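You operate a simulated robot arm through the tools that you are given. There is no shell and no other tool. Be economical: measure what you need, move in short steps, check, and stop when the job is done.

You are at the controls of a simulated two-armed robot. One attempt, no reset.

Task
Take the small teal box and leave it in the blue bowl. Fetch the small white bundle from the low blue crate and set it on the middle board of the wooden shelf unit. Take the cap off the clear soap bottle and lay it down on the washer end of the table. The order is free.

Only the result counts: the job must be done as asked and must still hold three seconds after the hand-in. Knocking over, shifting, dropping, spilling or breaking anything else fails it. A push-on lid holds only when it is set on centred and level and pressed home; a screw cap is set on level and turned clockwise until tight.

Robot
Two 7-joint arms with two-finger grippers on one trunk, on a base that drives. Base frame: it is fixed to the floor where the robot stands at the start and does not move with it; the origin is under the middle of the robot, x ahead of it, y to its left, z up. Readings come in m, rad, newtons and seconds.
The left shoulder is at the start at [0.07, 0.139, 1.215], the right one opposite. With the tool pointing down near the work surface each hand reaches from about 0.1 to 0.34 m from the robot's upright axis, wherever it stands, measured 20 degrees to its own side. Places, roughly: blue bowl (28x27x8 cm) [4, 3.6, 0.3]; clear soap bottle [1.25, 3.75, 0.75]; middle board of the wooden shelf unit [-1, 0.7, 0.8]; small teal box (5x9x4 cm) [0.5, 0.1, 0.5]; small white bundle (13x9x6 cm) [-0.8, -1, 0.4]. Payload 3.43 kg a hand.
The tool frame of a hand sits at the grasp point between the pads (the TCP): z along the fingers, y along the line on which they close. The tips reach 0.03 m beyond it. The gripper opens to 0.104 m. The gripper's body begins 0.057 m behind the TCP.
Orientation is that of the tool frame in the base frame, as a unit quaternion [w, x, y, z]. With the fingers straight down and closing along the base's y, the tool's x points along the base's -x, its y along +y and its z along -z.

Tools
- The arms move only by the tool move_arm. It takes "left_series", "right_series" or both (then of equal length, played together; a hand with none holds still); each is a list of rows, each a list of 7 numbers: the turn, a rotation vector about the base's x, y, z in units of 120 degrees (1.0 is 120 degrees), then the shift along the base's x, y, z in units of 500 mm (1.0 is 500 mm), then the opening in per cent of the stroke, from 0 (shut) to 100 (fully open). In form: [[ax, ay, az, dx, dy, dz, claw], ...]. A call has 1 to 8 rows; each row is the pose to reach, as a shift and turn from the pose commanded when the call began. A call with a number of a shift or a turn outside -1 to 1 is refused whole. A row lasts 0.2 s, in which the tool goes at most 0.05 m and 0.15 rad; a call with a longer step from one row to the next is refused whole, and so is a gripper value outside its range. Where a pose cannot be reached the arm comes as near as it can. A force on the tool above 40 N (or 10 N above the force at the start of the call, whichever is more), or a blocked arm, ends the call early, and 0.2 s more pass. The fingers move at their own pace (about 0.045 m/s each) and stop on an object; they squeeze with about 23 N. The grip force told is the motor's: it shows also when the fingers shut on nothing. Time passes only in rows, and 0.2 s behind the last, so rows that repeat a pose let the fingers close. The reply holds the time, the measured pose of the TCP, the force on the tool along the base axes, the opening and the grip force, in the units named above and with some noise, with the torque about the TCP (base axes, N m) and any sound that the robot's microphone picked up.
- Cameras (640 x 400 px; columns grow to the right, rows downward): "scene" is now at [0.0984, 0.026, 1.3996]; the picture's right is [0.46, -0.89, -0.00], its down [-0.83, -0.43, -0.36] and it looks along [0.32, 0.17, -0.93] (base axes); focal length 260 px, centre (320, 200). "left" rides on the left gripper at [0.067, -0.018, -0.09] in its tool frame; the picture's right is [0.25, 0.97, 0.00], its down [-0.73, 0.19, -0.66] and it looks along [-0.64, 0.17, 0.75] (tool axes); focal length 218 px, centre (320, 200). "right" rides on the right gripper at [0.067, 0.018, -0.09] in its tool frame; the picture's right is [-0.25, 0.97, 0.00], its down [-0.73, -0.19, -0.66] and it looks along [-0.64, -0.17, 0.75] (tool axes); focal length 218 px, centre (320, 200). There is no depth. A picture from a camera that has moved, and an enlarged one, comes with that camera's place and axes in the base frame and with its lens.
- grab_frame(camera): a new picture of that camera. No time passes.
- raise_lower(by): slides the trunk up (or, below 0, down) by that many m; the arms and the scene camera ride with it, the base frame stays. It gives what a move gives, with no picture.
- steer(legs): drives the robot by 1 to 6 legs, each [ahead, left, turn to the left] in m, m and rad, along the robot's own axes; the way and the turn of a leg run together, so that a leg with both is an arc; at most 1.5 m and 3.142 rad a leg. The arms and the cameras ride along, it lands a little off, and it stops where it bumps. It gives what a move gives.
- pan_tilt(pan, tilt): turns the head with the scene camera to pan (to the left, within 1.501 rad either way) and tilt (down, from -0.506 to 1.204), counted from straight ahead of the robot. It gives what a move gives.
- inspect(camera, box): a new picture of the part [left, top, right, bottom] of that camera's present view, enlarged. No time passes.
- sign_off(): hands the job in; it is judged then, once.

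Go step by step. Nothing tells you exact positions but the pictures and the camera data: compare them with the known pose of the tool, close in by small moves and look again before you grip or let go. The budget is 165 turns and 118 pictures, counting those below and the enlarged ones. Unless the task says otherwise, let go and move clear before handing in.

The tools are called after "Request:" as name(argument=value, ...) on one line, values as JSON. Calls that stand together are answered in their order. move_arm: Moves the arms, as the interface text tells. Its arguments: {"type":"object","properties":{"left_series":{"type":"array"},"right_series":{"type":"array"}},"required":[]} The other tools are called the same way: raise_lower (by) slides the trunk up or down; steer (legs) drives the base; pan_tilt (pan, tilt) turns the head that bears the scene camera; grab_frame (camera) takes a picture; inspect (camera, box) takes an enlarged picture of a part of a camera's view; sign_off () hands the job in.

At the start:

```text
time_s: 0.0
left_ee_pos: [0.2446, 0.1878, 0.7697]
left_tool_rot: [-0.001, 0.0, 1.0, 0.0]
left_contact_force: [0.7, 0.1, 0.2]
left_moment: [0.03, 0.01, 0.04]
left_opening: 0.1041
left_grip_force: 0.0
right_ee_pos: [0.3714, -0.0593, 0.7309]
right_tool_rot: [0.001, 0.001, 1.0, 0.0]
right_contact_force: [-0.5, 0.7, 0.4]
right_moment: [-0.01, 0.04, 0.02]
right_opening: 0.1041
right_grip_force: 0.1
trunk travel left (down, up): [-0.71, 0.23]
robot x, y, heading: [0.0024, 0.0021, -0.003]
head pan, tilt: [0.483, 1.201]
```

scene: 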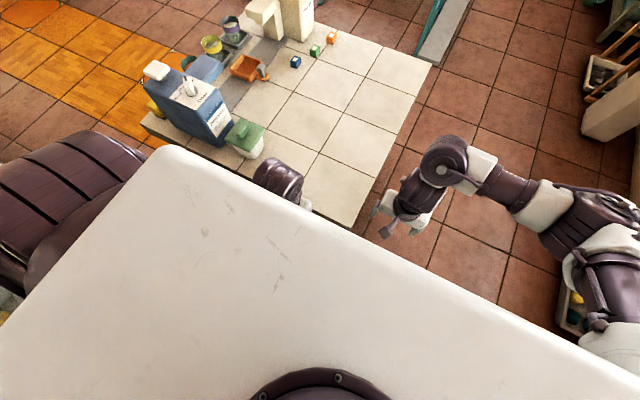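
right: 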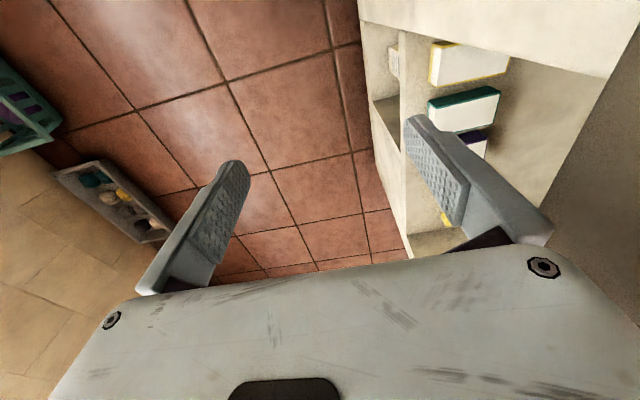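
left: 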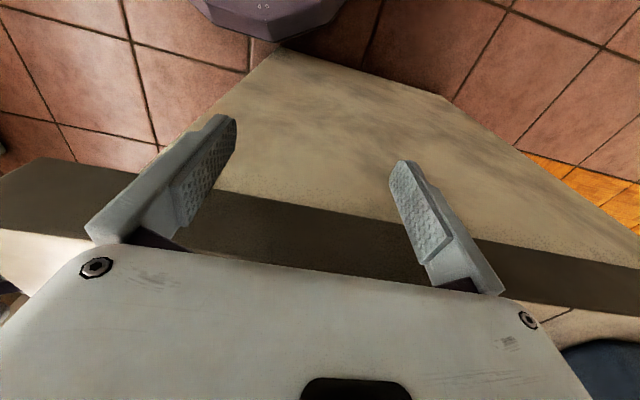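

I see a table surface ahead and a cluttered room. I'll look around with the head first to find the objects.

Request:
pan_tilt(pan=0.0, tilt=0.7)

Request:
grab_frame(camera="scene")

Request:
pan_tilt(pan=1.4, tilt=0.4)

Request:
grab_frame(camera="scene")

Request:
pan_tilt(pan=-1.4, tilt=0.6)

Request:
grab_frame(camera="scene")

```text
time_s: 0.9
left_ee_pos: [0.2438, 0.188, 0.7689]
left_tool_rot: [0.0, -0.001, 1.0, 0.0]
left_contact_force: [0.3, 0.0, 0.0]
left_moment: [0.0, -0.03, 0.0]
left_opening: 0.104
left_grip_force: 0.1
right_ee_pos: [0.3724, -0.0583, 0.731]
right_tool_rot: [0.0, 0.0, 1.0, 0.0]
right_contact_force: [-0.8, 0.4, 0.0]
right_moment: [0.01, -0.01, 0.02]
right_opening: 0.1039
right_grip_force: 0.0
trunk travel left (down, up): [-0.71, 0.23]
robot x, y, heading: [0.0011, -0.0055, 0.0]
head pan, tilt: [0.0, 0.7]
```

```text
114 pictures are left
camera scene: at [0.1338, 0.0001, 1.4355], right [0.0, -1.0, 0.0], down [-0.64, 0.0, -0.76], along [0.76, 0.0, -0.64], focal length 260 px, centre (320, 200)
```

scene: 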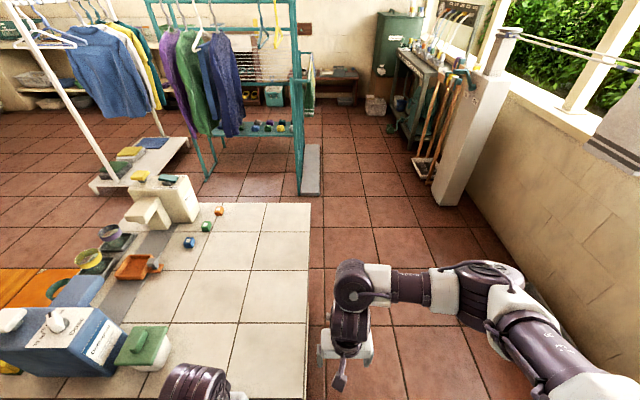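

```text
time_s: 2.5
left_ee_pos: [0.2449, 0.188, 0.7711]
left_tool_rot: [0.0, 0.0, 1.0, 0.0]
left_contact_force: [0.0, 0.0, 0.5]
left_moment: [0.02, 0.02, 0.03]
left_opening: 0.1041
left_grip_force: 0.1
right_ee_pos: [0.3716, -0.0582, 0.7306]
right_tool_rot: [0.001, 0.0, 1.0, 0.0]
right_contact_force: [0.3, 0.0, -0.3]
right_moment: [0.02, -0.01, -0.02]
right_opening: 0.104
right_grip_force: 0.1
trunk travel left (down, up): [-0.71, 0.23]
robot x, y, heading: [0.0034, 0.0041, -0.002]
head pan, tilt: [1.4, 0.4]
```

```text
113 pictures are left
camera scene: at [0.0648, 0.0913, 1.4624], right [0.99, -0.17, 0.0], down [-0.07, -0.38, -0.92], along [0.16, 0.91, -0.39], focal length 260 px, centre (320, 200)
```

scene: 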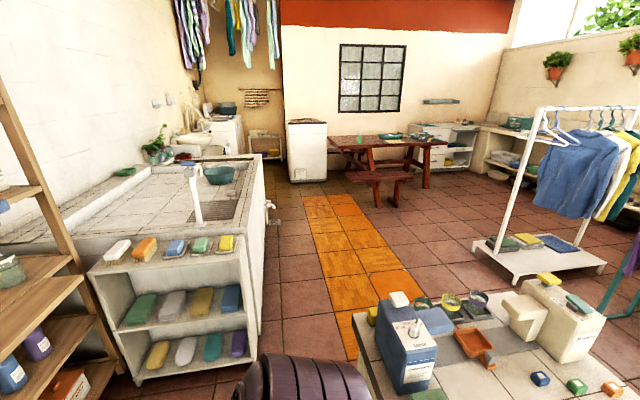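

```text
time_s: 4.9
left_ee_pos: [0.2439, 0.1868, 0.7702]
left_tool_rot: [-0.001, 0.0, 1.0, 0.0]
left_contact_force: [0.8, 0.7, 0.2]
left_moment: [0.0, 0.04, -0.02]
left_opening: 0.1041
left_grip_force: 0.1
right_ee_pos: [0.3721, -0.0568, 0.7301]
right_tool_rot: [0.0, 0.0, 1.0, 0.0]
right_contact_force: [0.6, 0.1, 0.5]
right_moment: [0.02, 0.01, 0.03]
right_opening: 0.104
right_grip_force: 0.0
trunk travel left (down, up): [-0.71, 0.23]
robot x, y, heading: [-0.0008, 0.0027, 0.001]
head pan, tilt: [-1.4, 0.6]
```

```text
112 pictures are left
camera scene: at [0.064, -0.0871, 1.4442], right [-0.99, -0.17, 0.0], down [-0.1, 0.56, -0.83], along [0.14, -0.81, -0.56], focal length 260 px, centre (320, 200)
```

scene: 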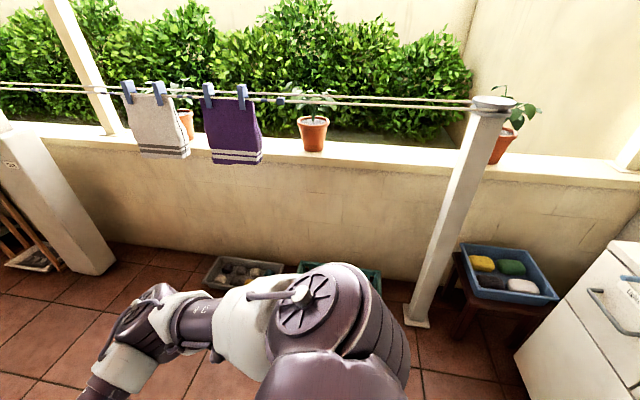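

The room is clear now: tile-topped block ahead, table with bottle at the far left, crate to the right. The teal box seems to sit under the right gripper's left side; I'll look closer.

Request:
inspect(camera="right", box=[340, 0, 640, 260])

Request:
pan_tilt(pan=0.4, tilt=1.2)

Request:
grab_frame(camera="left")

Request:
grab_frame(camera="scene")

```text
1.54 times, centred on (490, 130) of right
camera zoom: at [0.3036, -0.0409, 0.8222], right [0.25, 0.97, 0.0], down [0.73, -0.19, 0.66], along [0.64, -0.17, -0.75], focal length 336 px, centre (58, 308)
```

zoom: 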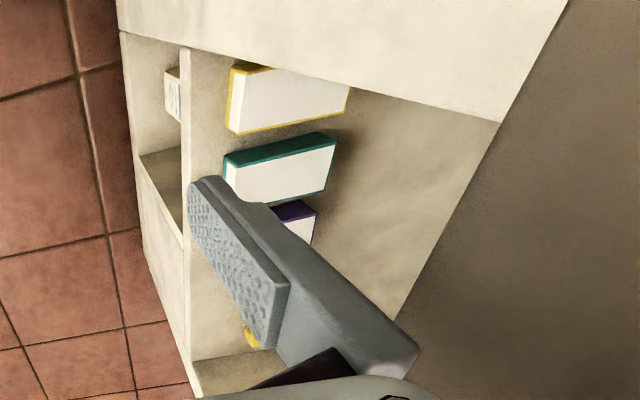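

```text
time_s: 6.7
left_ee_pos: [0.2447, 0.1876, 0.77]
left_tool_rot: [0.0, 0.001, 1.0, 0.0]
left_contact_force: [0.2, 0.2, -0.7]
left_moment: [0.0, 0.01, 0.03]
left_opening: 0.1041
left_grip_force: 0.1
right_ee_pos: [0.3716, -0.0575, 0.7314]
right_tool_rot: [0.001, 0.0, 1.0, 0.0]
right_contact_force: [-0.4, -1.0, -0.6]
right_moment: [-0.04, 0.02, 0.0]
right_opening: 0.1039
right_grip_force: 0.1
trunk travel left (down, up): [-0.71, 0.23]
robot x, y, heading: [0.0025, -0.0005, 0.0]
head pan, tilt: [0.4, 1.201]
```

```text
110 pictures are left
camera left: at [0.1775, 0.1698, 0.8596], right [-0.25, 0.97, 0.0], down [0.73, 0.19, 0.66], along [0.64, 0.17, -0.75], focal length 218 px, centre (320, 200)
```

left: 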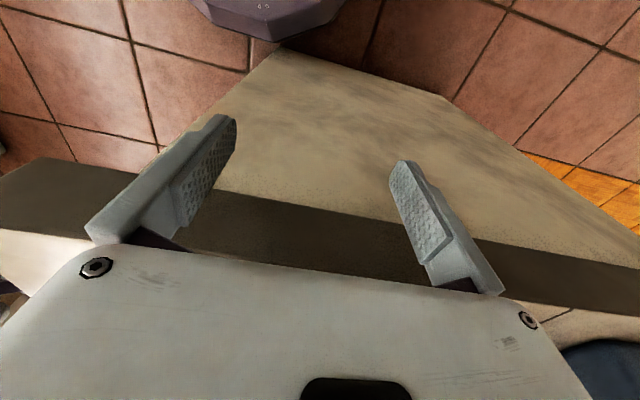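

```text
109 pictures are left
camera scene: at [0.1004, 0.0217, 1.3996], right [0.39, -0.92, 0.0], down [-0.86, -0.36, -0.36], along [0.33, 0.14, -0.93], focal length 260 px, centre (320, 200)
```

scene: 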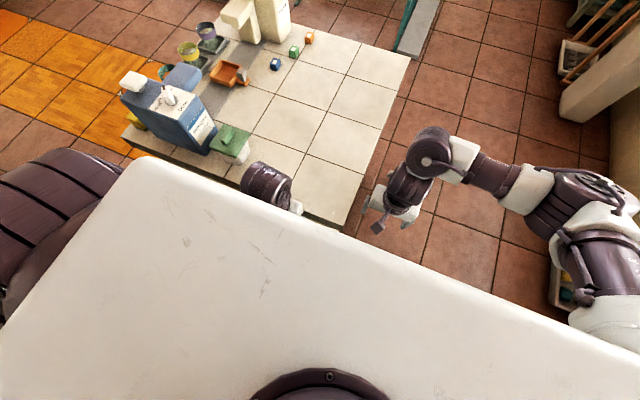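

The teal box looks to be in a side compartment of the tiled block, opening toward -y. I'll shift right and look at that side.

Request:
steer(legs=[[0, -0.5, 0]])

Request:
pan_tilt(pan=0.7, tilt=0.8)

Request:
grab_frame(camera="scene")

Request:
grab_frame(camera="left")

```text
time_s: 9.6
left_ee_pos: [0.2438, -0.3052, 0.7694]
left_tool_rot: [0.0, 0.001, 1.0, 0.0]
left_contact_force: [0.3, 0.3, 0.2]
left_moment: [-0.01, -0.02, -0.02]
left_opening: 0.1042
left_grip_force: 0.1
right_ee_pos: [0.3718, -0.5507, 0.7312]
right_tool_rot: [0.0, 0.0, 1.0, 0.0]
right_contact_force: [0.4, 0.0, 0.4]
right_moment: [0.02, -0.02, -0.01]
right_opening: 0.1038
right_grip_force: 0.1
trunk travel left (down, up): [-0.71, 0.23]
robot x, y, heading: [-0.0018, -0.4913, -0.001]
head pan, tilt: [0.4, 1.201]
```

```text
time_s: 10.5
left_ee_pos: [0.2439, -0.3064, 0.7704]
left_tool_rot: [0.0, 0.0, 1.0, 0.0]
left_contact_force: [-0.6, 0.4, 0.4]
left_moment: [-0.04, 0.02, -0.03]
left_opening: 0.1041
left_grip_force: 0.0
right_ee_pos: [0.3717, -0.5509, 0.7314]
right_tool_rot: [0.0, 0.0, 1.0, 0.0]
right_contact_force: [-0.2, 0.4, 0.1]
right_moment: [0.0, 0.01, -0.01]
right_opening: 0.1039
right_grip_force: 0.0
trunk travel left (down, up): [-0.71, 0.23]
robot x, y, heading: [-0.0009, -0.4958, -0.001]
head pan, tilt: [0.7, 0.799]
```

```text
108 pictures are left
camera scene: at [0.1107, -0.4408, 1.4272], right [0.64, -0.77, 0.0], down [-0.55, -0.46, -0.7], along [0.53, 0.45, -0.72], focal length 260 px, centre (320, 200)
```

scene: 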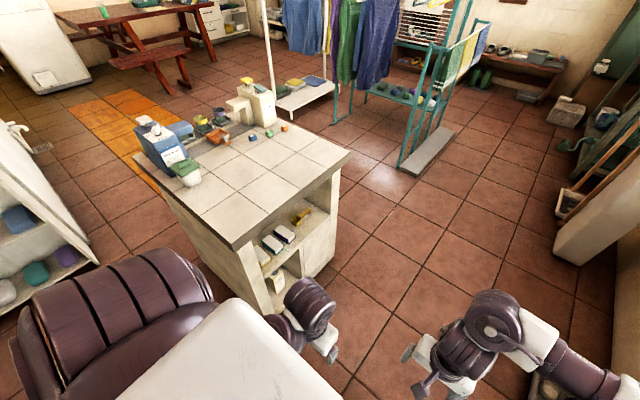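

```text
107 pictures are left
camera left: at [0.1775, -0.3229, 0.8596], right [-0.25, 0.97, 0.0], down [0.73, 0.19, 0.66], along [0.64, 0.17, -0.75], focal length 218 px, centre (320, 200)
```

left: 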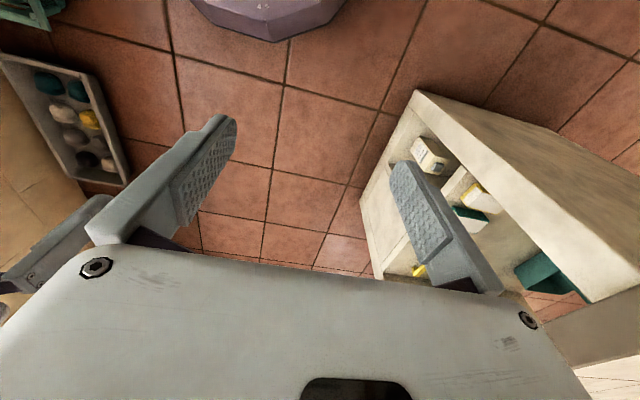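

The block's side facing -y holds small boxes with coloured lids; top at z≈0.73. I'll drive alongside and turn to face that side.

Request:
steer(legs=[[0.45, -0.05, 0], [0, 0, 1.571]])

Request:
pan_tilt(pan=0.0, tilt=0.9)

Request:
grab_frame(camera="scene")

Request:
grab_frame(camera="left")

```text
time_s: 17.0
left_ee_pos: [0.2666, -0.2962, 0.7701]
left_tool_rot: [0.0, -0.701, 0.713, 0.0]
left_contact_force: [0.3, -0.3, 0.2]
left_moment: [0.01, -0.02, 0.0]
left_opening: 0.1039
left_grip_force: 0.2
right_ee_pos: [0.5145, -0.1729, 0.7312]
right_tool_rot: [-0.001, -0.701, 0.713, 0.0]
right_contact_force: [0.1, -1.0, 0.5]
right_moment: [0.02, 0.01, 0.04]
right_opening: 0.1044
right_grip_force: 0.0
trunk travel left (down, up): [-0.71, 0.23]
robot x, y, heading: [0.4547, -0.5416, 1.552]
head pan, tilt: [0.7, 0.799]
```

```text
time_s: 18.1
left_ee_pos: [0.2676, -0.2963, 0.7706]
left_tool_rot: [0.001, -0.701, 0.713, 0.0]
left_contact_force: [-0.4, -0.1, 0.2]
left_moment: [0.02, -0.01, -0.02]
left_opening: 0.1042
left_grip_force: 0.2
right_ee_pos: [0.5146, -0.1718, 0.7307]
right_tool_rot: [0.0, -0.701, 0.714, 0.0]
right_contact_force: [-0.2, 0.1, -0.4]
right_moment: [-0.04, 0.01, -0.01]
right_opening: 0.104
right_grip_force: 0.0
trunk travel left (down, up): [-0.71, 0.23]
robot x, y, heading: [0.449, -0.5461, 1.554]
head pan, tilt: [0.0, 0.901]
```

```text
106 pictures are left
camera scene: at [0.4509, -0.4179, 1.4194], right [1.0, -0.02, 0.0], down [-0.01, -0.78, -0.62], along [0.01, 0.62, -0.78], focal length 260 px, centre (320, 200)
```

scene: 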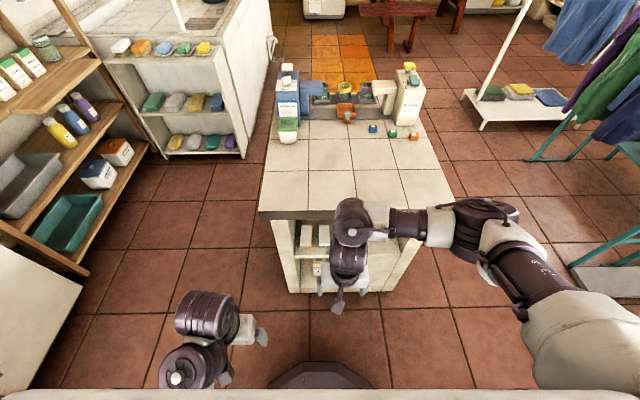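

```text
105 pictures are left
camera left: at [0.2839, -0.3633, 0.8596], right [-0.97, -0.24, 0.0], down [-0.18, 0.73, 0.66], along [-0.15, 0.64, -0.75], focal length 218 px, centre (320, 200)
```

left: 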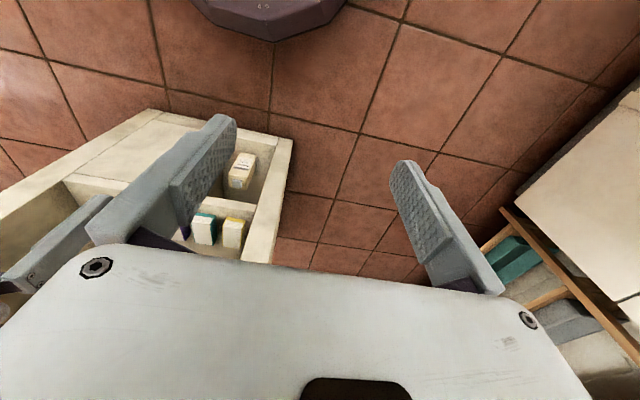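

The boxes stand in a row on a board inside the open side. I'll lower the trunk and look in level with it.

Request:
raise_lower(by=-0.4)

Request:
pan_tilt(pan=0.0, tilt=0.7)

Request:
grab_frame(camera="scene")

```text
time_s: 21.9
left_ee_pos: [0.2663, -0.2948, 0.3703]
left_tool_rot: [0.001, -0.701, 0.713, 0.0]
left_contact_force: [-0.6, 0.4, 0.3]
left_moment: [-0.02, 0.01, 0.0]
left_opening: 0.1041
left_grip_force: 0.1
right_ee_pos: [0.5141, -0.1729, 0.3307]
right_tool_rot: [0.0, -0.701, 0.713, 0.0]
right_contact_force: [0.2, 0.6, -0.5]
right_moment: [0.02, 0.02, -0.03]
right_opening: 0.1038
right_grip_force: 0.0
trunk travel left (down, up): [-0.31, 0.63]
robot x, y, heading: [0.4481, -0.5448, 1.552]
head pan, tilt: [0.0, 0.901]
```

```text
time_s: 22.7
left_ee_pos: [0.268, -0.2955, 0.369]
left_tool_rot: [-0.001, -0.701, 0.713, 0.0]
left_contact_force: [0.2, -0.3, 0.0]
left_moment: [0.03, 0.01, 0.03]
left_opening: 0.1041
left_grip_force: 0.1
right_ee_pos: [0.5147, -0.173, 0.3299]
right_tool_rot: [0.0, -0.701, 0.714, 0.0]
right_contact_force: [0.3, 0.5, 0.1]
right_moment: [-0.02, 0.01, -0.02]
right_opening: 0.104
right_grip_force: 0.0
trunk travel left (down, up): [-0.31, 0.63]
robot x, y, heading: [0.451, -0.5441, 1.551]
head pan, tilt: [0.0, 0.7]
```

```text
104 pictures are left
camera scene: at [0.4512, -0.4085, 1.0355], right [1.0, -0.02, 0.0], down [-0.01, -0.64, -0.76], along [0.01, 0.76, -0.64], focal length 260 px, centre (320, 200)
```

scene: 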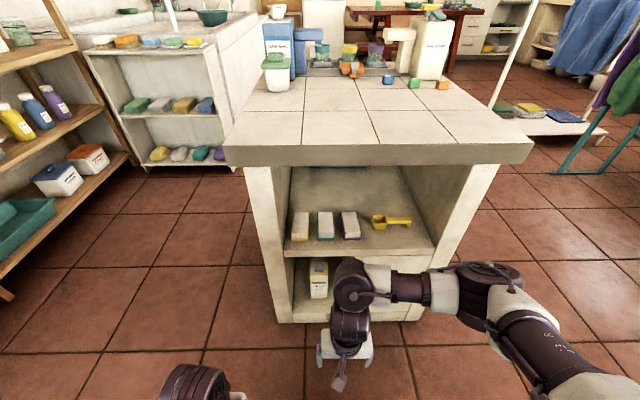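

Request:
inspect(camera="scene", box=[230, 130, 470, 280])

```text
2.67 times, centred on (350, 205) of scene
camera zoom: at [0.4512, -0.4085, 1.0355], right [1.0, -0.02, 0.0], down [-0.01, -0.64, -0.76], along [0.01, 0.76, -0.64], focal length 692 px, centre (240, 187)
```

zoom: 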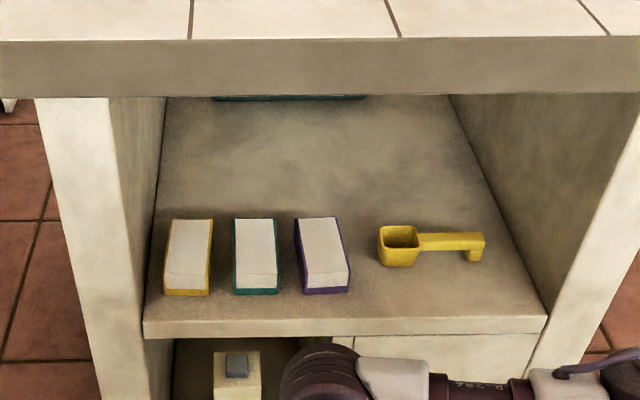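

The teal box lies flat in the middle at about [0.475, 0.12, 0.50], with ~2 cm gaps to its neighbours. I'll pitch the right hand to point forward, 20° below level, with a limited opening.

Request:
move_arm(right_series=[[0.06, 0, 0.002, -0.01, 0, 0.07, 90], [0.12, 0, 0.004, -0.02, 0, 0.14, 80], [0.18, 0, 0.006, -0.03, 0, 0.21, 70], [0.24, 0, 0.008, -0.04, 0, 0.28, 62], [0.3, 0, 0.009, -0.05, 0, 0.34, 62], [0.36, 0, 0.009, -0.06, 0, 0.36, 62], [0.42, 0, 0.009, -0.07, 0, 0.36, 62], [0.48, 0, 0.009, -0.08, 0, 0.36, 62]])

Request:
move_arm(right_series=[[0.052, 0, 0, 0, 0, 0, 62], [0.103, 0, 0, 0, 0, 0, 62], [0.103, 0, 0, 0, 0, 0, 62]])

Request:
grab_frame(camera="scene")

```text
time_s: 24.5
left_ee_pos: [0.266, -0.2958, 0.3689]
left_tool_rot: [0.0, -0.701, 0.713, -0.001]
left_contact_force: [-0.8, -0.1, -0.3]
left_moment: [-0.02, -0.01, 0.0]
left_opening: 0.104
left_grip_force: 0.1
right_ee_pos: [0.4836, -0.1665, 0.5152]
right_tool_rot: [-0.338, 0.623, -0.614, -0.347]
right_contact_force: [1.6, -2.4, -3.7]
right_moment: [0.36, 0.07, 0.09]
right_opening: 0.0646
right_grip_force: 0.2
right hand out of reach, approached as far as the arm can: row 1, 2, 3, 4, 5, 6, 7, 8
trunk travel left (down, up): [-0.31, 0.63]
robot x, y, heading: [0.4524, -0.5403, 1.553]
head pan, tilt: [0.0, 0.7]
```

```text
time_s: 25.3
left_ee_pos: [0.2668, -0.2953, 0.3702]
left_tool_rot: [0.001, -0.701, 0.713, 0.0]
left_contact_force: [0.6, 0.1, -0.3]
left_moment: [-0.01, 0.01, 0.01]
left_opening: 0.1039
left_grip_force: 0.0
right_ee_pos: [0.5225, -0.1258, 0.5403]
right_tool_rot: [-0.4, 0.582, -0.578, -0.409]
right_contact_force: [-0.8, -0.4, 0.3]
right_moment: [0.01, -0.01, -0.03]
right_opening: 0.0646
right_grip_force: 0.1
right hand out of reach, approached as far as the arm can: row 1, 2, 3
trunk travel left (down, up): [-0.31, 0.63]
robot x, y, heading: [0.4489, -0.544, 1.551]
head pan, tilt: [0.0, 0.7]
```

```text
102 pictures are left
camera scene: at [0.4512, -0.4086, 1.0356], right [1.0, -0.02, 0.0], down [-0.01, -0.64, -0.76], along [0.01, 0.76, -0.64], focal length 260 px, centre (320, 200)
```

scene: 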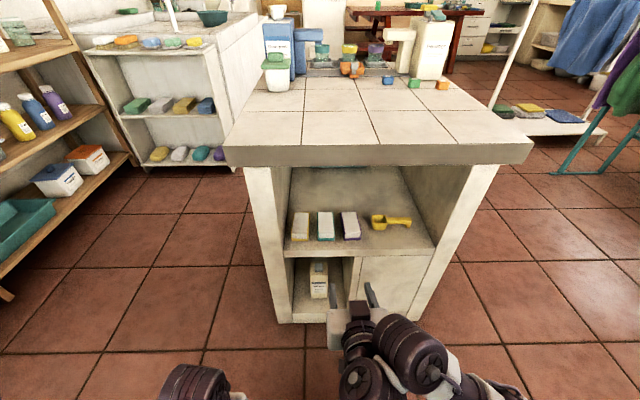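

The pose is too close in for the arm; I'll extend forward in front of the board and check.

Request:
move_arm(right_series=[[0, 0, 0, 0, 0.07, 0.0, 62], [0, 0, 0, 0, 0.14, 0, 62], [0, 0, 0, 0, 0.21, 0, 62], [0, 0, 0, 0, 0.27, 0, 62], [0, 0, 0, 0, 0.27, 0, 62]])

Request:
grab_frame(camera="scene")

Request:
grab_frame(camera="right")

```text
time_s: 26.5
left_ee_pos: [0.267, -0.2953, 0.3693]
left_tool_rot: [0.0, -0.7, 0.714, 0.0]
left_contact_force: [-0.5, -0.1, 0.2]
left_moment: [0.05, 0.0, -0.01]
left_opening: 0.1041
left_grip_force: 0.1
right_ee_pos: [0.5216, 0.009, 0.5372]
right_tool_rot: [-0.402, 0.581, -0.579, -0.408]
right_contact_force: [-0.6, -0.2, 0.3]
right_moment: [0.03, 0.01, -0.02]
right_opening: 0.0645
right_grip_force: 0.0
trunk travel left (down, up): [-0.31, 0.63]
robot x, y, heading: [0.4483, -0.5427, 1.552]
head pan, tilt: [0.0, 0.7]
```

```text
101 pictures are left
camera scene: at [0.4512, -0.4085, 1.0356], right [1.0, -0.02, 0.0], down [-0.01, -0.64, -0.76], along [0.01, 0.76, -0.64], focal length 260 px, centre (320, 200)
```

scene: 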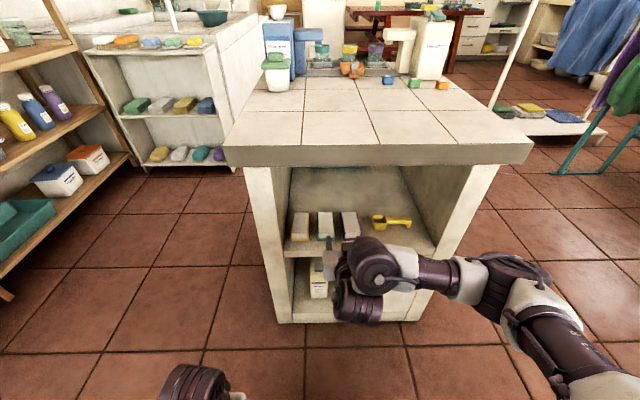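

```text
100 pictures are left
camera right: at [0.5027, -0.0981, 0.5072], right [-0.97, 0.08, 0.24], down [0.2, -0.37, 0.91], along [0.16, 0.93, 0.34], focal length 218 px, centre (320, 200)
```

right: 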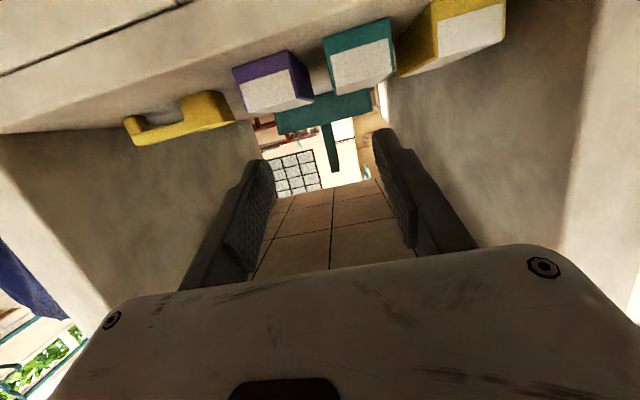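

Request:
inspect(camera="right", box=[200, 0, 520, 200])

Request:
inspect(camera="scene", box=[270, 190, 390, 265])

```text
2.00 times, centred on (360, 100) of right
camera zoom: at [0.5027, -0.0981, 0.5072], right [-0.97, 0.08, 0.24], down [0.2, -0.37, 0.91], along [0.16, 0.93, 0.34], focal length 436 px, centre (240, 400)
```

zoom: 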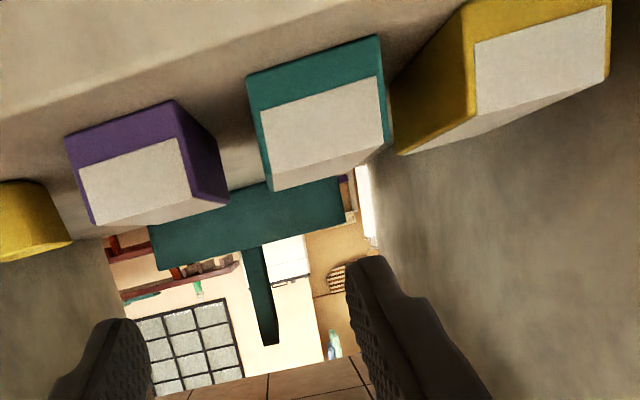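

```text
5.33 times, centred on (330, 228) of scene
camera zoom: at [0.4512, -0.4085, 1.0356], right [1.0, -0.02, 0.0], down [-0.01, -0.64, -0.76], along [0.01, 0.76, -0.64], focal length 1384 px, centre (267, 53)
```

zoom: 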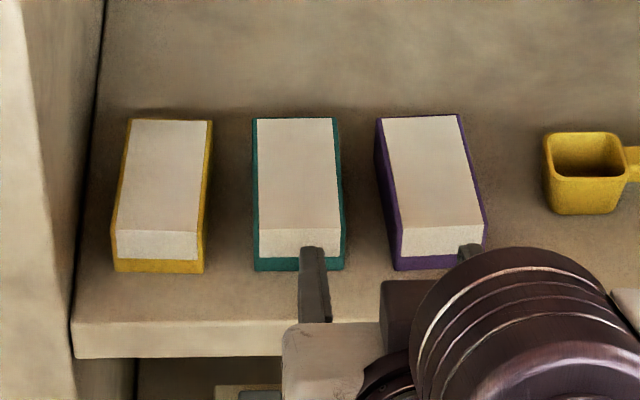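

Boxes located: teal front at y≈0.10, x≈0.475, board z≈0.453. Aligning x and z in front of it, then checking.

Request:
move_arm(right_series=[[0, 0, 0, -0.05, 0, -0.055, 62], [0, 0, 0, -0.092, 0, -0.108, 62], [0, 0, 0, -0.092, 0.03, -0.108, 62], [0, 0, 0, -0.092, 0.06, -0.108, 62]])

Request:
inspect(camera="scene", box=[270, 190, 390, 265])

Request:
inspect(camera="right", box=[160, 0, 480, 200])

```text
time_s: 27.5
left_ee_pos: [0.2669, -0.2953, 0.3706]
left_tool_rot: [0.0, -0.701, 0.713, 0.0]
left_contact_force: [0.4, 0.2, 0.5]
left_moment: [0.01, -0.01, 0.0]
left_opening: 0.104
left_grip_force: 0.1
right_ee_pos: [0.4739, 0.04, 0.4843]
right_tool_rot: [-0.403, 0.58, -0.578, -0.409]
right_contact_force: [0.0, 0.5, -0.4]
right_moment: [0.01, 0.01, -0.03]
right_opening: 0.0646
right_grip_force: 0.1
trunk travel left (down, up): [-0.31, 0.63]
robot x, y, heading: [0.4517, -0.5431, 1.554]
head pan, tilt: [0.0, 0.7]
```

```text
5.33 times, centred on (330, 228) of scene
camera zoom: at [0.4512, -0.4085, 1.0355], right [1.0, -0.02, 0.0], down [-0.01, -0.64, -0.76], along [0.01, 0.76, -0.64], focal length 1384 px, centre (267, 53)
```

zoom: 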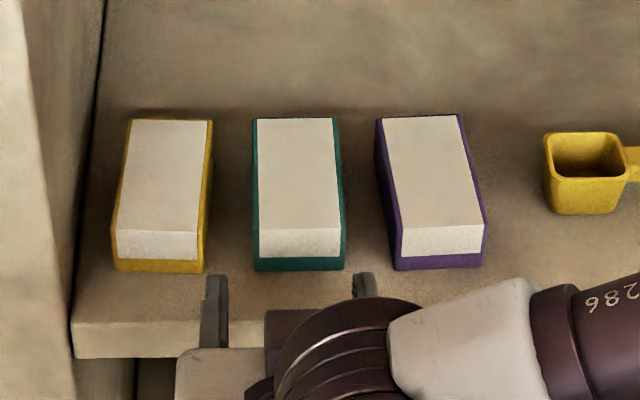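

```text
2.00 times, centred on (320, 100) of right
camera zoom: at [0.4559, -0.0685, 0.4536], right [-0.97, 0.08, 0.24], down [0.2, -0.37, 0.91], along [0.16, 0.93, 0.34], focal length 436 px, centre (320, 400)
```

zoom: 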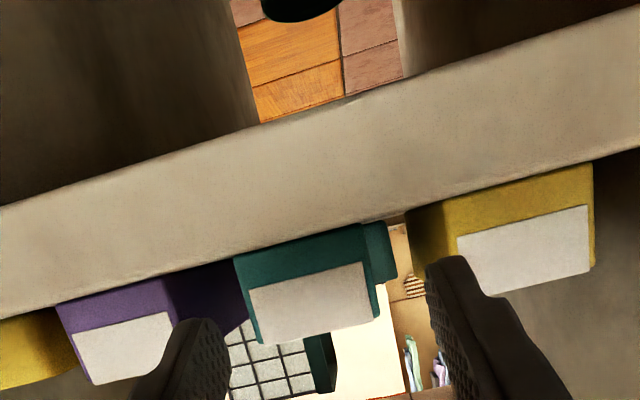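

Fingers straddle the box but sit ~5 mm to the left; correcting and pushing in 8 cm, then closing.

Request:
move_arm(right_series=[[0, 0, 0, 0.011, 0, -0.002, 62], [0, 0, 0, 0.011, 0.04, -0.004, 62], [0, 0, 0, 0.011, 0.08, -0.004, 62], [0, 0, 0, 0.011, 0.12, -0.004, 62], [0, 0, 0, 0.011, 0.16, -0.004, 62]])

Request:
inspect(camera="scene", box=[270, 190, 390, 265])

```text
time_s: 28.7
left_ee_pos: [0.2676, -0.296, 0.3713]
left_tool_rot: [-0.001, -0.701, 0.713, 0.0]
left_contact_force: [0.1, 0.0, 0.3]
left_moment: [-0.01, 0.02, 0.0]
left_opening: 0.1035
left_grip_force: 0.0
right_ee_pos: [0.48, 0.1199, 0.482]
right_tool_rot: [-0.402, 0.58, -0.578, -0.409]
right_contact_force: [0.8, 0.2, 0.0]
right_moment: [0.05, -0.02, 0.05]
right_opening: 0.0645
right_grip_force: 0.1
trunk travel left (down, up): [-0.31, 0.63]
robot x, y, heading: [0.4464, -0.5433, 1.557]
head pan, tilt: [0.0, 0.7]
```

```text
5.33 times, centred on (330, 228) of scene
camera zoom: at [0.4512, -0.4084, 1.0356], right [1.0, -0.02, 0.0], down [-0.01, -0.64, -0.76], along [0.01, 0.76, -0.64], focal length 1384 px, centre (267, 53)
```

zoom: 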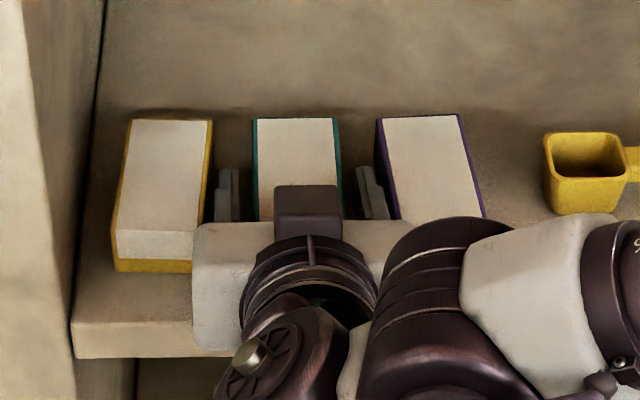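

Fingers are neatly in both gaps. Closing, then lifting and withdrawing.

Request:
move_arm(right_series=[[0, 0, 0, 0, 0, 0, 40], [0, 0, 0, 0, 0, 0, 20], [0, 0, 0, 0, 0, 0, 20]])

Request:
move_arm(right_series=[[0, 0, 0, 0, 0, 0.03, 20], [0, 0, 0, 0, 0, 0.08, 20], [0, 0, 0, 0, -0.06, 0.12, 20], [0, 0, 0, 0, -0.13, 0.12, 20], [0, 0, 0, 0, -0.2, 0.12, 20], [0, 0, 0, 0, -0.28, 0.12, 20], [0, 0, 0, 0, -0.36, 0.12, 20], [0, 0, 0, 0, -0.42, 0.12, 20]])

Request:
grab_frame(camera="scene")

```text
time_s: 29.5
left_ee_pos: [0.2675, -0.2953, 0.3693]
left_tool_rot: [0.001, -0.701, 0.713, 0.0]
left_contact_force: [-0.2, -1.1, 0.1]
left_moment: [0.02, 0.01, 0.03]
left_opening: 0.1043
left_grip_force: 0.1
right_ee_pos: [0.4807, 0.119, 0.4824]
right_tool_rot: [-0.402, 0.581, -0.578, -0.409]
right_contact_force: [-0.3, 1.4, 1.1]
right_moment: [0.1, 0.0, 0.01]
right_opening: 0.0494
right_grip_force: 23.1
trunk travel left (down, up): [-0.31, 0.63]
robot x, y, heading: [0.4515, -0.5422, 1.552]
head pan, tilt: [0.0, 0.7]
```

```text
time_s: 31.3
left_ee_pos: [0.2676, -0.2958, 0.3703]
left_tool_rot: [0.001, -0.701, 0.713, 0.0]
left_contact_force: [-0.4, -0.4, -0.2]
left_moment: [-0.04, 0.0, 0.03]
left_opening: 0.1039
left_grip_force: 0.0
right_ee_pos: [0.4824, -0.0926, 0.5422]
right_tool_rot: [-0.403, 0.58, -0.578, -0.409]
right_contact_force: [0.6, -0.5, -2.1]
right_moment: [-0.04, 0.01, 0.0]
right_opening: 0.0499
right_grip_force: 22.7
trunk travel left (down, up): [-0.31, 0.63]
robot x, y, heading: [0.4533, -0.5418, 1.546]
head pan, tilt: [0.0, 0.7]
```

```text
94 pictures are left
camera scene: at [0.4513, -0.4084, 1.0356], right [1.0, -0.02, 0.0], down [-0.01, -0.64, -0.76], along [0.01, 0.76, -0.64], focal length 260 px, centre (320, 200)
```

scene: 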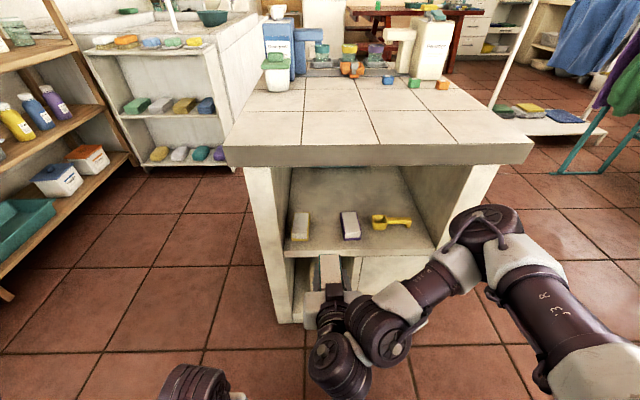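

The teal box is held. Now look toward the left (base -x) to plan the way to the crate and the shelf.

Request:
pan_tilt(pan=1.45, tilt=0.5)

Request:
grab_frame(camera="scene")

```text
time_s: 32.8
left_ee_pos: [0.2676, -0.2959, 0.371]
left_tool_rot: [-0.001, -0.7, 0.714, 0.0]
left_contact_force: [0.9, -0.1, -0.1]
left_moment: [0.01, -0.01, 0.01]
left_opening: 0.1039
left_grip_force: 0.0
right_ee_pos: [0.4816, -0.0919, 0.5414]
right_tool_rot: [-0.404, 0.579, -0.578, -0.409]
right_contact_force: [-0.7, -0.1, -1.1]
right_moment: [-0.03, 0.01, 0.02]
right_opening: 0.0494
right_grip_force: 23.2
trunk travel left (down, up): [-0.31, 0.63]
robot x, y, heading: [0.452, -0.5435, 1.553]
head pan, tilt: [1.45, 0.499]
```

```text
93 pictures are left
camera scene: at [0.3595, -0.4806, 1.0533], right [0.14, 0.99, 0.0], down [0.47, -0.07, -0.88], along [-0.87, 0.12, -0.48], focal length 260 px, centre (320, 200)
```

scene: 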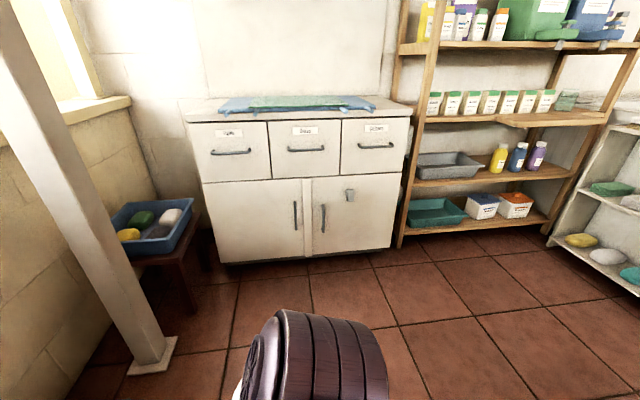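

The dresser front is at x≈-0.9, the crate sits beside it at about (-0.7,-1.05), the shelf at x≈-0.9, y 0.2–1.2. First I'll tuck the right hand with the box in, tool down.

Request:
move_arm(right_series=[[-0.05, 0, 0, 0.02, 0, 0.02, 20], [-0.11, 0, 0, 0.05, -0.02, 0.03, 20], [-0.17, 0, 0, 0.09, -0.04, 0.04, 20], [-0.23, 0, 0, 0.13, -0.06, 0.05, 20], [-0.29, 0, 0, 0.17, -0.09, 0.05, 20], [-0.35, 0, 0, 0.21, -0.12, 0.05, 20], [-0.41, 0, 0, 0.25, -0.15, 0.05, 20], [-0.47, 0, 0, 0.29, -0.18, 0.05, 20]])

Request:
move_arm(right_series=[[-0.06, 0, 0, 0.03, -0.03, 0, 20], [-0.115, 0, 0, 0.05, -0.06, 0, 20], [-0.115, 0, 0, 0.05, -0.09, 0, 20], [-0.115, 0, 0, 0.05, -0.09, 0, 20]])

Request:
grab_frame(camera="right")

```text
time_s: 34.6
left_ee_pos: [0.2662, -0.2966, 0.3703]
left_tool_rot: [0.0, -0.701, 0.713, 0.0]
left_contact_force: [-0.7, 0.0, -0.7]
left_moment: [0.02, -0.03, 0.01]
left_opening: 0.1042
left_grip_force: 0.1
right_ee_pos: [0.6449, -0.1823, 0.4792]
right_tool_rot: [0.103, -0.699, 0.699, 0.11]
right_contact_force: [-0.9, 0.0, -2.5]
right_moment: [0.0, -0.05, 0.0]
right_opening: 0.0494
right_grip_force: 23.2
right hand out of reach, approached as far as the arm can: row 5, 6, 7, 8
trunk travel left (down, up): [-0.31, 0.63]
robot x, y, heading: [0.4472, -0.5431, 1.558]
head pan, tilt: [1.45, 0.499]
```

```text
time_s: 35.6
left_ee_pos: [0.2675, -0.2964, 0.3693]
left_tool_rot: [0.0, -0.701, 0.713, 0.0]
left_contact_force: [-0.4, 0.0, 0.3]
left_moment: [0.0, -0.04, 0.01]
left_opening: 0.1038
left_grip_force: 0.1
right_ee_pos: [0.682, -0.2682, 0.4202]
right_tool_rot: [0.022, -0.705, 0.708, 0.027]
right_contact_force: [0.1, -0.8, -1.7]
right_moment: [0.0, 0.01, 0.0]
right_opening: 0.0496
right_grip_force: 22.8
right hand out of reach, approached as far as the arm can: row 1, 2, 3, 4
trunk travel left (down, up): [-0.31, 0.63]
robot x, y, heading: [0.4501, -0.5452, 1.548]
head pan, tilt: [1.45, 0.499]
```

```text
92 pictures are left
camera right: at [0.6638, -0.3428, 0.5062], right [-0.97, 0.26, 0.02], down [0.2, 0.68, 0.7], along [0.16, 0.69, -0.71], focal length 218 px, centre (320, 200)
```

right: 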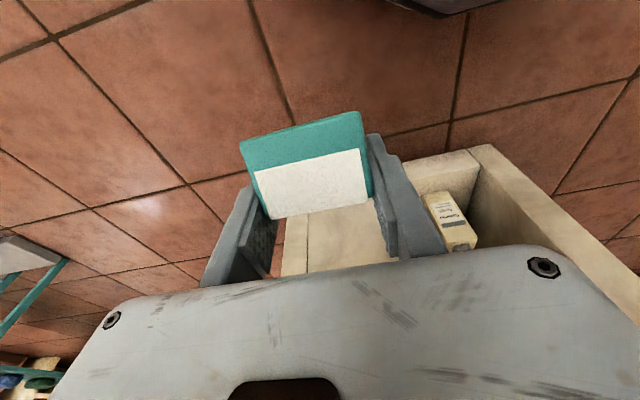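

Box is safe in the tucked hand. Raise the trunk, back off a little, turn to face -x and drive toward the dresser/crate.

Request:
raise_lower(by=0.3)

Request:
steer(legs=[[-0.08, 0, 0], [0, 0, 1.59], [0.9, 0, 0]])

Request:
pan_tilt(pan=0.9, tilt=0.9)

Request:
grab_frame(camera="scene")

```text
time_s: 38.6
left_ee_pos: [0.2666, -0.2958, 0.6695]
left_tool_rot: [0.0, -0.701, 0.713, 0.001]
left_contact_force: [0.0, 0.9, -0.4]
left_moment: [-0.03, 0.03, 0.03]
left_opening: 0.104
left_grip_force: 0.1
right_ee_pos: [0.6829, -0.2688, 0.7195]
right_tool_rot: [0.022, -0.705, 0.708, 0.027]
right_contact_force: [-0.2, -0.4, -1.4]
right_moment: [0.06, 0.03, 0.03]
right_opening: 0.0496
right_grip_force: 23.4
trunk travel left (down, up): [-0.61, 0.33]
robot x, y, heading: [0.4459, -0.542, 1.552]
head pan, tilt: [1.45, 0.499]
```

```text
time_s: 48.1
left_ee_pos: [-0.6893, -0.7985, 0.6701]
left_tool_rot: [-0.001, 1.0, -0.01, -0.001]
left_contact_force: [-1.6, -0.1, -0.2]
left_moment: [-0.03, 0.01, -0.02]
left_opening: 0.1041
left_grip_force: 0.0
right_ee_pos: [-0.7069, -0.3838, 0.7181]
right_tool_rot: [-0.001, 1.0, -0.001, -0.024]
right_contact_force: [0.7, 0.5, -1.9]
right_moment: [0.03, -0.02, 0.03]
right_opening: 0.0495
right_grip_force: 23.6
trunk travel left (down, up): [-0.61, 0.33]
robot x, y, heading: [-0.4383, -0.6178, 3.119]
head pan, tilt: [1.45, 0.499]
stopped in leg 3: the force on the tool passed its limit at 42 N (the readings are from after the stop); the commanded pose is now the measured one
```

```text
time_s: 49.1
left_ee_pos: [-0.6871, -0.7972, 0.6694]
left_tool_rot: [0.0, 1.0, -0.011, -0.002]
left_contact_force: [0.7, 0.7, -1.0]
left_moment: [-0.02, -0.02, 0.0]
left_opening: 0.1038
left_grip_force: 0.1
right_ee_pos: [-0.7058, -0.382, 0.7189]
right_tool_rot: [0.0, 1.0, 0.0, -0.025]
right_contact_force: [4.0, 2.1, -3.1]
right_moment: [0.01, -0.06, 0.08]
right_opening: 0.0497
right_grip_force: 23.1
trunk travel left (down, up): [-0.61, 0.33]
robot x, y, heading: [-0.4441, -0.6168, 3.12]
head pan, tilt: [0.901, 0.901]
```

```text
91 pictures are left
camera scene: at [-0.5379, -0.6753, 1.3197], right [-0.77, 0.64, 0.0], down [0.5, 0.6, -0.62], along [-0.4, -0.48, -0.78], focal length 260 px, centre (320, 200)
```

scene: 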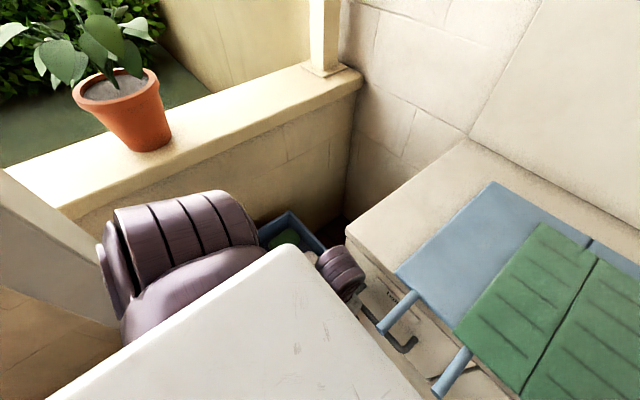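

A tool touched something in front (probably the dresser top overhang). Backing off and checking.

Request:
steer(legs=[[-0.1, 0, 0]])

Request:
pan_tilt(pan=-0.1, tilt=0.9)

Request:
grab_frame(camera="scene")

Request:
grab_frame(camera="right")

Request:
grab_frame(camera="left")

```text
time_s: 50.2
left_ee_pos: [-0.5888, -0.8002, 0.671]
left_tool_rot: [0.0, 1.0, -0.01, 0.0]
left_contact_force: [0.1, 1.4, 0.7]
left_moment: [0.0, 0.02, -0.02]
left_opening: 0.104
left_grip_force: 0.0
right_ee_pos: [-0.6075, -0.3835, 0.7173]
right_tool_rot: [0.001, 1.0, 0.0, -0.024]
right_contact_force: [0.2, 0.0, -1.7]
right_moment: [0.0, 0.03, 0.0]
right_opening: 0.0496
right_grip_force: 22.5
trunk travel left (down, up): [-0.61, 0.33]
robot x, y, heading: [-0.342, -0.619, 3.12]
head pan, tilt: [0.901, 0.901]
```

```text
time_s: 51.5
left_ee_pos: [-0.5887, -0.7992, 0.6699]
left_tool_rot: [0.0, 1.0, -0.01, 0.0]
left_contact_force: [-0.7, 0.6, -0.7]
left_moment: [0.0, 0.0, -0.02]
left_opening: 0.104
left_grip_force: 0.1
right_ee_pos: [-0.6076, -0.3834, 0.7165]
right_tool_rot: [0.001, 1.0, 0.001, -0.024]
right_contact_force: [0.6, 0.4, -1.7]
right_moment: [0.01, 0.0, -0.01]
right_opening: 0.0495
right_grip_force: 23.1
trunk travel left (down, up): [-0.61, 0.33]
robot x, y, heading: [-0.3405, -0.6199, 3.12]
head pan, tilt: [-0.099, 0.901]
```

```text
90 pictures are left
camera scene: at [-0.4674, -0.6072, 1.3194], right [0.12, 0.99, 0.0], down [0.78, -0.09, -0.62], along [-0.62, 0.07, -0.78], focal length 260 px, centre (320, 200)
```

scene: 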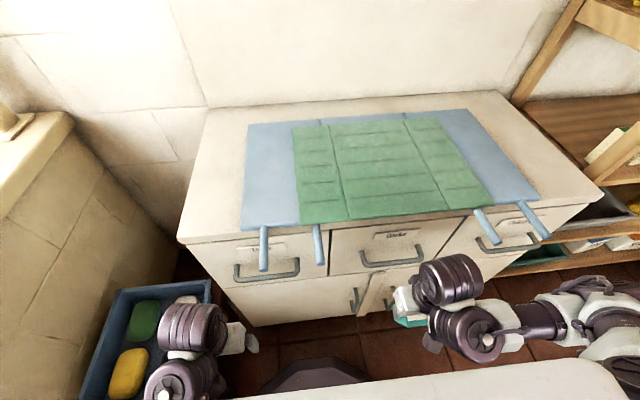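

```text
89 pictures are left
camera right: at [-0.5382, -0.4017, 0.8054], right [-0.25, -0.97, 0.01], down [-0.7, 0.19, 0.69], along [-0.67, 0.16, -0.72], focal length 218 px, centre (320, 200)
```

right: 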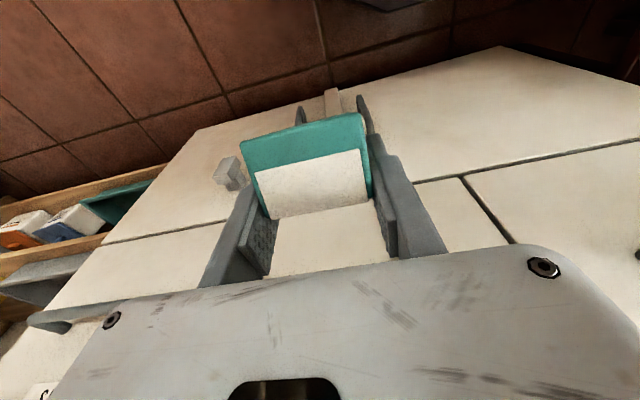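

```text
88 pictures are left
camera left: at [-0.5212, -0.7832, 0.7596], right [0.23, -0.97, 0.0], down [-0.73, -0.18, 0.66], along [-0.64, -0.15, -0.75], focal length 218 px, centre (320, 200)
```

left: 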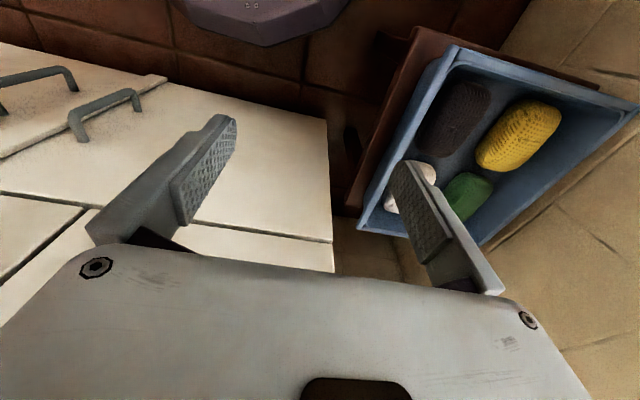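

Likely the drawer handle was touched; box still held and the mat looks in place. I'll tuck the right hand further back, then go ahead a little.

Request:
move_arm(right_series=[[0, 0, 0, 0.05, 0.03, 0.0, 20], [0, 0, 0, 0.1, 0.06, 0.0, 20], [0, 0, 0, 0.15, 0.09, 0.0, 20], [0, 0, 0, 0.2, 0.12, 0.0, 20], [0, 0, 0, 0.22, 0.12, 0.0, 20]])

Request:
steer(legs=[[0.12, 0.0, 0.02]])

Request:
grab_frame(camera="left")

```text
time_s: 52.9
left_ee_pos: [-0.5852, -0.7917, 0.6744]
left_tool_rot: [0.009, 1.0, -0.009, -0.003]
left_contact_force: [0.1, -0.4, 0.4]
left_moment: [0.0, 0.0, -0.02]
left_opening: 0.1041
left_grip_force: 0.0
right_ee_pos: [-0.5027, -0.2514, 0.6946]
right_tool_rot: [-0.058, 0.998, 0.034, -0.01]
right_contact_force: [0.3, -0.5, -1.7]
right_moment: [0.06, -0.01, 0.02]
right_opening: 0.0496
right_grip_force: 23.2
right hand out of reach, approached as far as the arm can: row 1, 2, 3, 4, 5
trunk travel left (down, up): [-0.61, 0.33]
robot x, y, heading: [-0.344, -0.6164, 3.121]
head pan, tilt: [-0.099, 0.901]
stopped in row 5 (right hand): the arm was blocked; the commanded pose is now the measured one
```

```text
time_s: 54.1
left_ee_pos: [-0.6983, -0.7925, 0.6747]
left_tool_rot: [0.01, 1.0, 0.0, -0.003]
left_contact_force: [0.0, -0.1, 0.1]
left_moment: [0.01, -0.01, 0.02]
left_opening: 0.1037
left_grip_force: 0.0
right_ee_pos: [-0.6289, -0.2522, 0.6937]
right_tool_rot: [-0.058, 0.997, 0.042, -0.014]
right_contact_force: [0.8, -0.4, -2.2]
right_moment: [0.01, 0.05, 0.01]
right_opening: 0.0494
right_grip_force: 22.8
trunk travel left (down, up): [-0.61, 0.33]
robot x, y, heading: [-0.4582, -0.6146, 3.142]
head pan, tilt: [-0.099, 0.901]
```

```text
87 pictures are left
camera left: at [-0.6314, -0.7735, 0.7635], right [0.25, -0.97, 0.02], down [-0.73, -0.18, 0.66], along [-0.64, -0.18, -0.75], focal length 218 px, centre (320, 200)
```

left: 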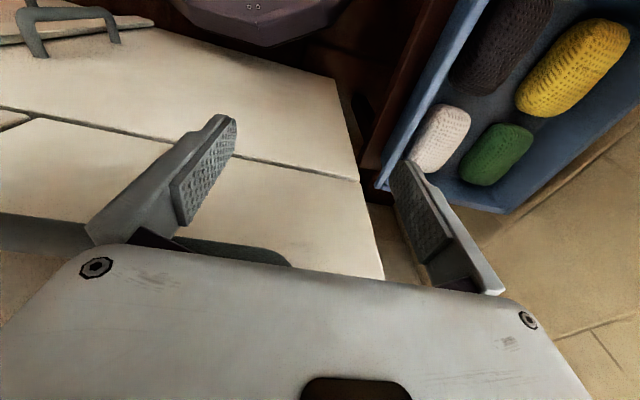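

White bundle: centre ≈(-0.745,-1.02), long side along x. I'll bring the left hand above it.

Request:
move_arm(left_series=[[0, 0, 0, -0.02, -0.08, 0, 100], [0, 0, 0, -0.04, -0.16, 0, 100], [0, 0, 0, -0.06, -0.24, 0, 100], [0, 0, 0, -0.08, -0.32, 0, 100], [0, 0, 0, -0.1, -0.4, 0, 100], [0, 0, 0, -0.1, -0.43, 0, 100]])

Request:
grab_frame(camera="left")

```text
time_s: 54.6
left_ee_pos: [-0.7066, -0.8384, 0.6684]
left_tool_rot: [0.002, 1.0, -0.007, 0.01]
left_contact_force: [11.2, 0.0, -3.7]
left_moment: [-0.19, 0.39, -0.79]
left_opening: 0.104
left_grip_force: 0.0
right_ee_pos: [-0.6299, -0.2513, 0.6982]
right_tool_rot: [-0.069, 0.996, 0.048, -0.01]
right_contact_force: [0.9, 0.6, -1.7]
right_moment: [0.01, 0.02, 0.01]
right_opening: 0.0494
right_grip_force: 23.6
trunk travel left (down, up): [-0.61, 0.33]
robot x, y, heading: [-0.4558, -0.613, 3.142]
head pan, tilt: [-0.099, 0.901]
stopped in row 2 (left hand): the force on the tool passed its limit at 52 N (the readings are from after the stop); the commanded pose is now the measured one
```

```text
86 pictures are left
camera left: at [-0.6405, -0.8217, 0.7603], right [0.24, -0.97, 0.01], down [-0.74, -0.18, 0.64], along [-0.62, -0.16, -0.77], focal length 218 px, centre (320, 200)
```

left: 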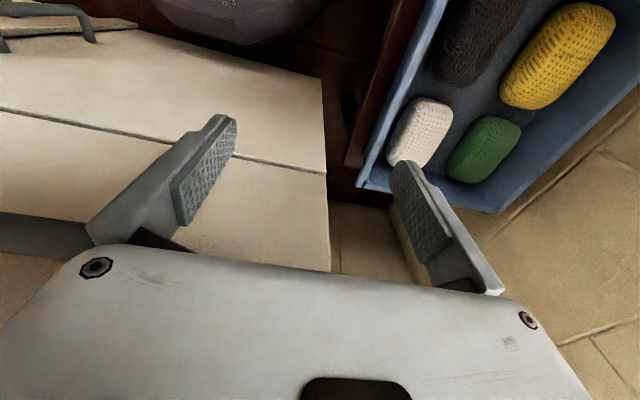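

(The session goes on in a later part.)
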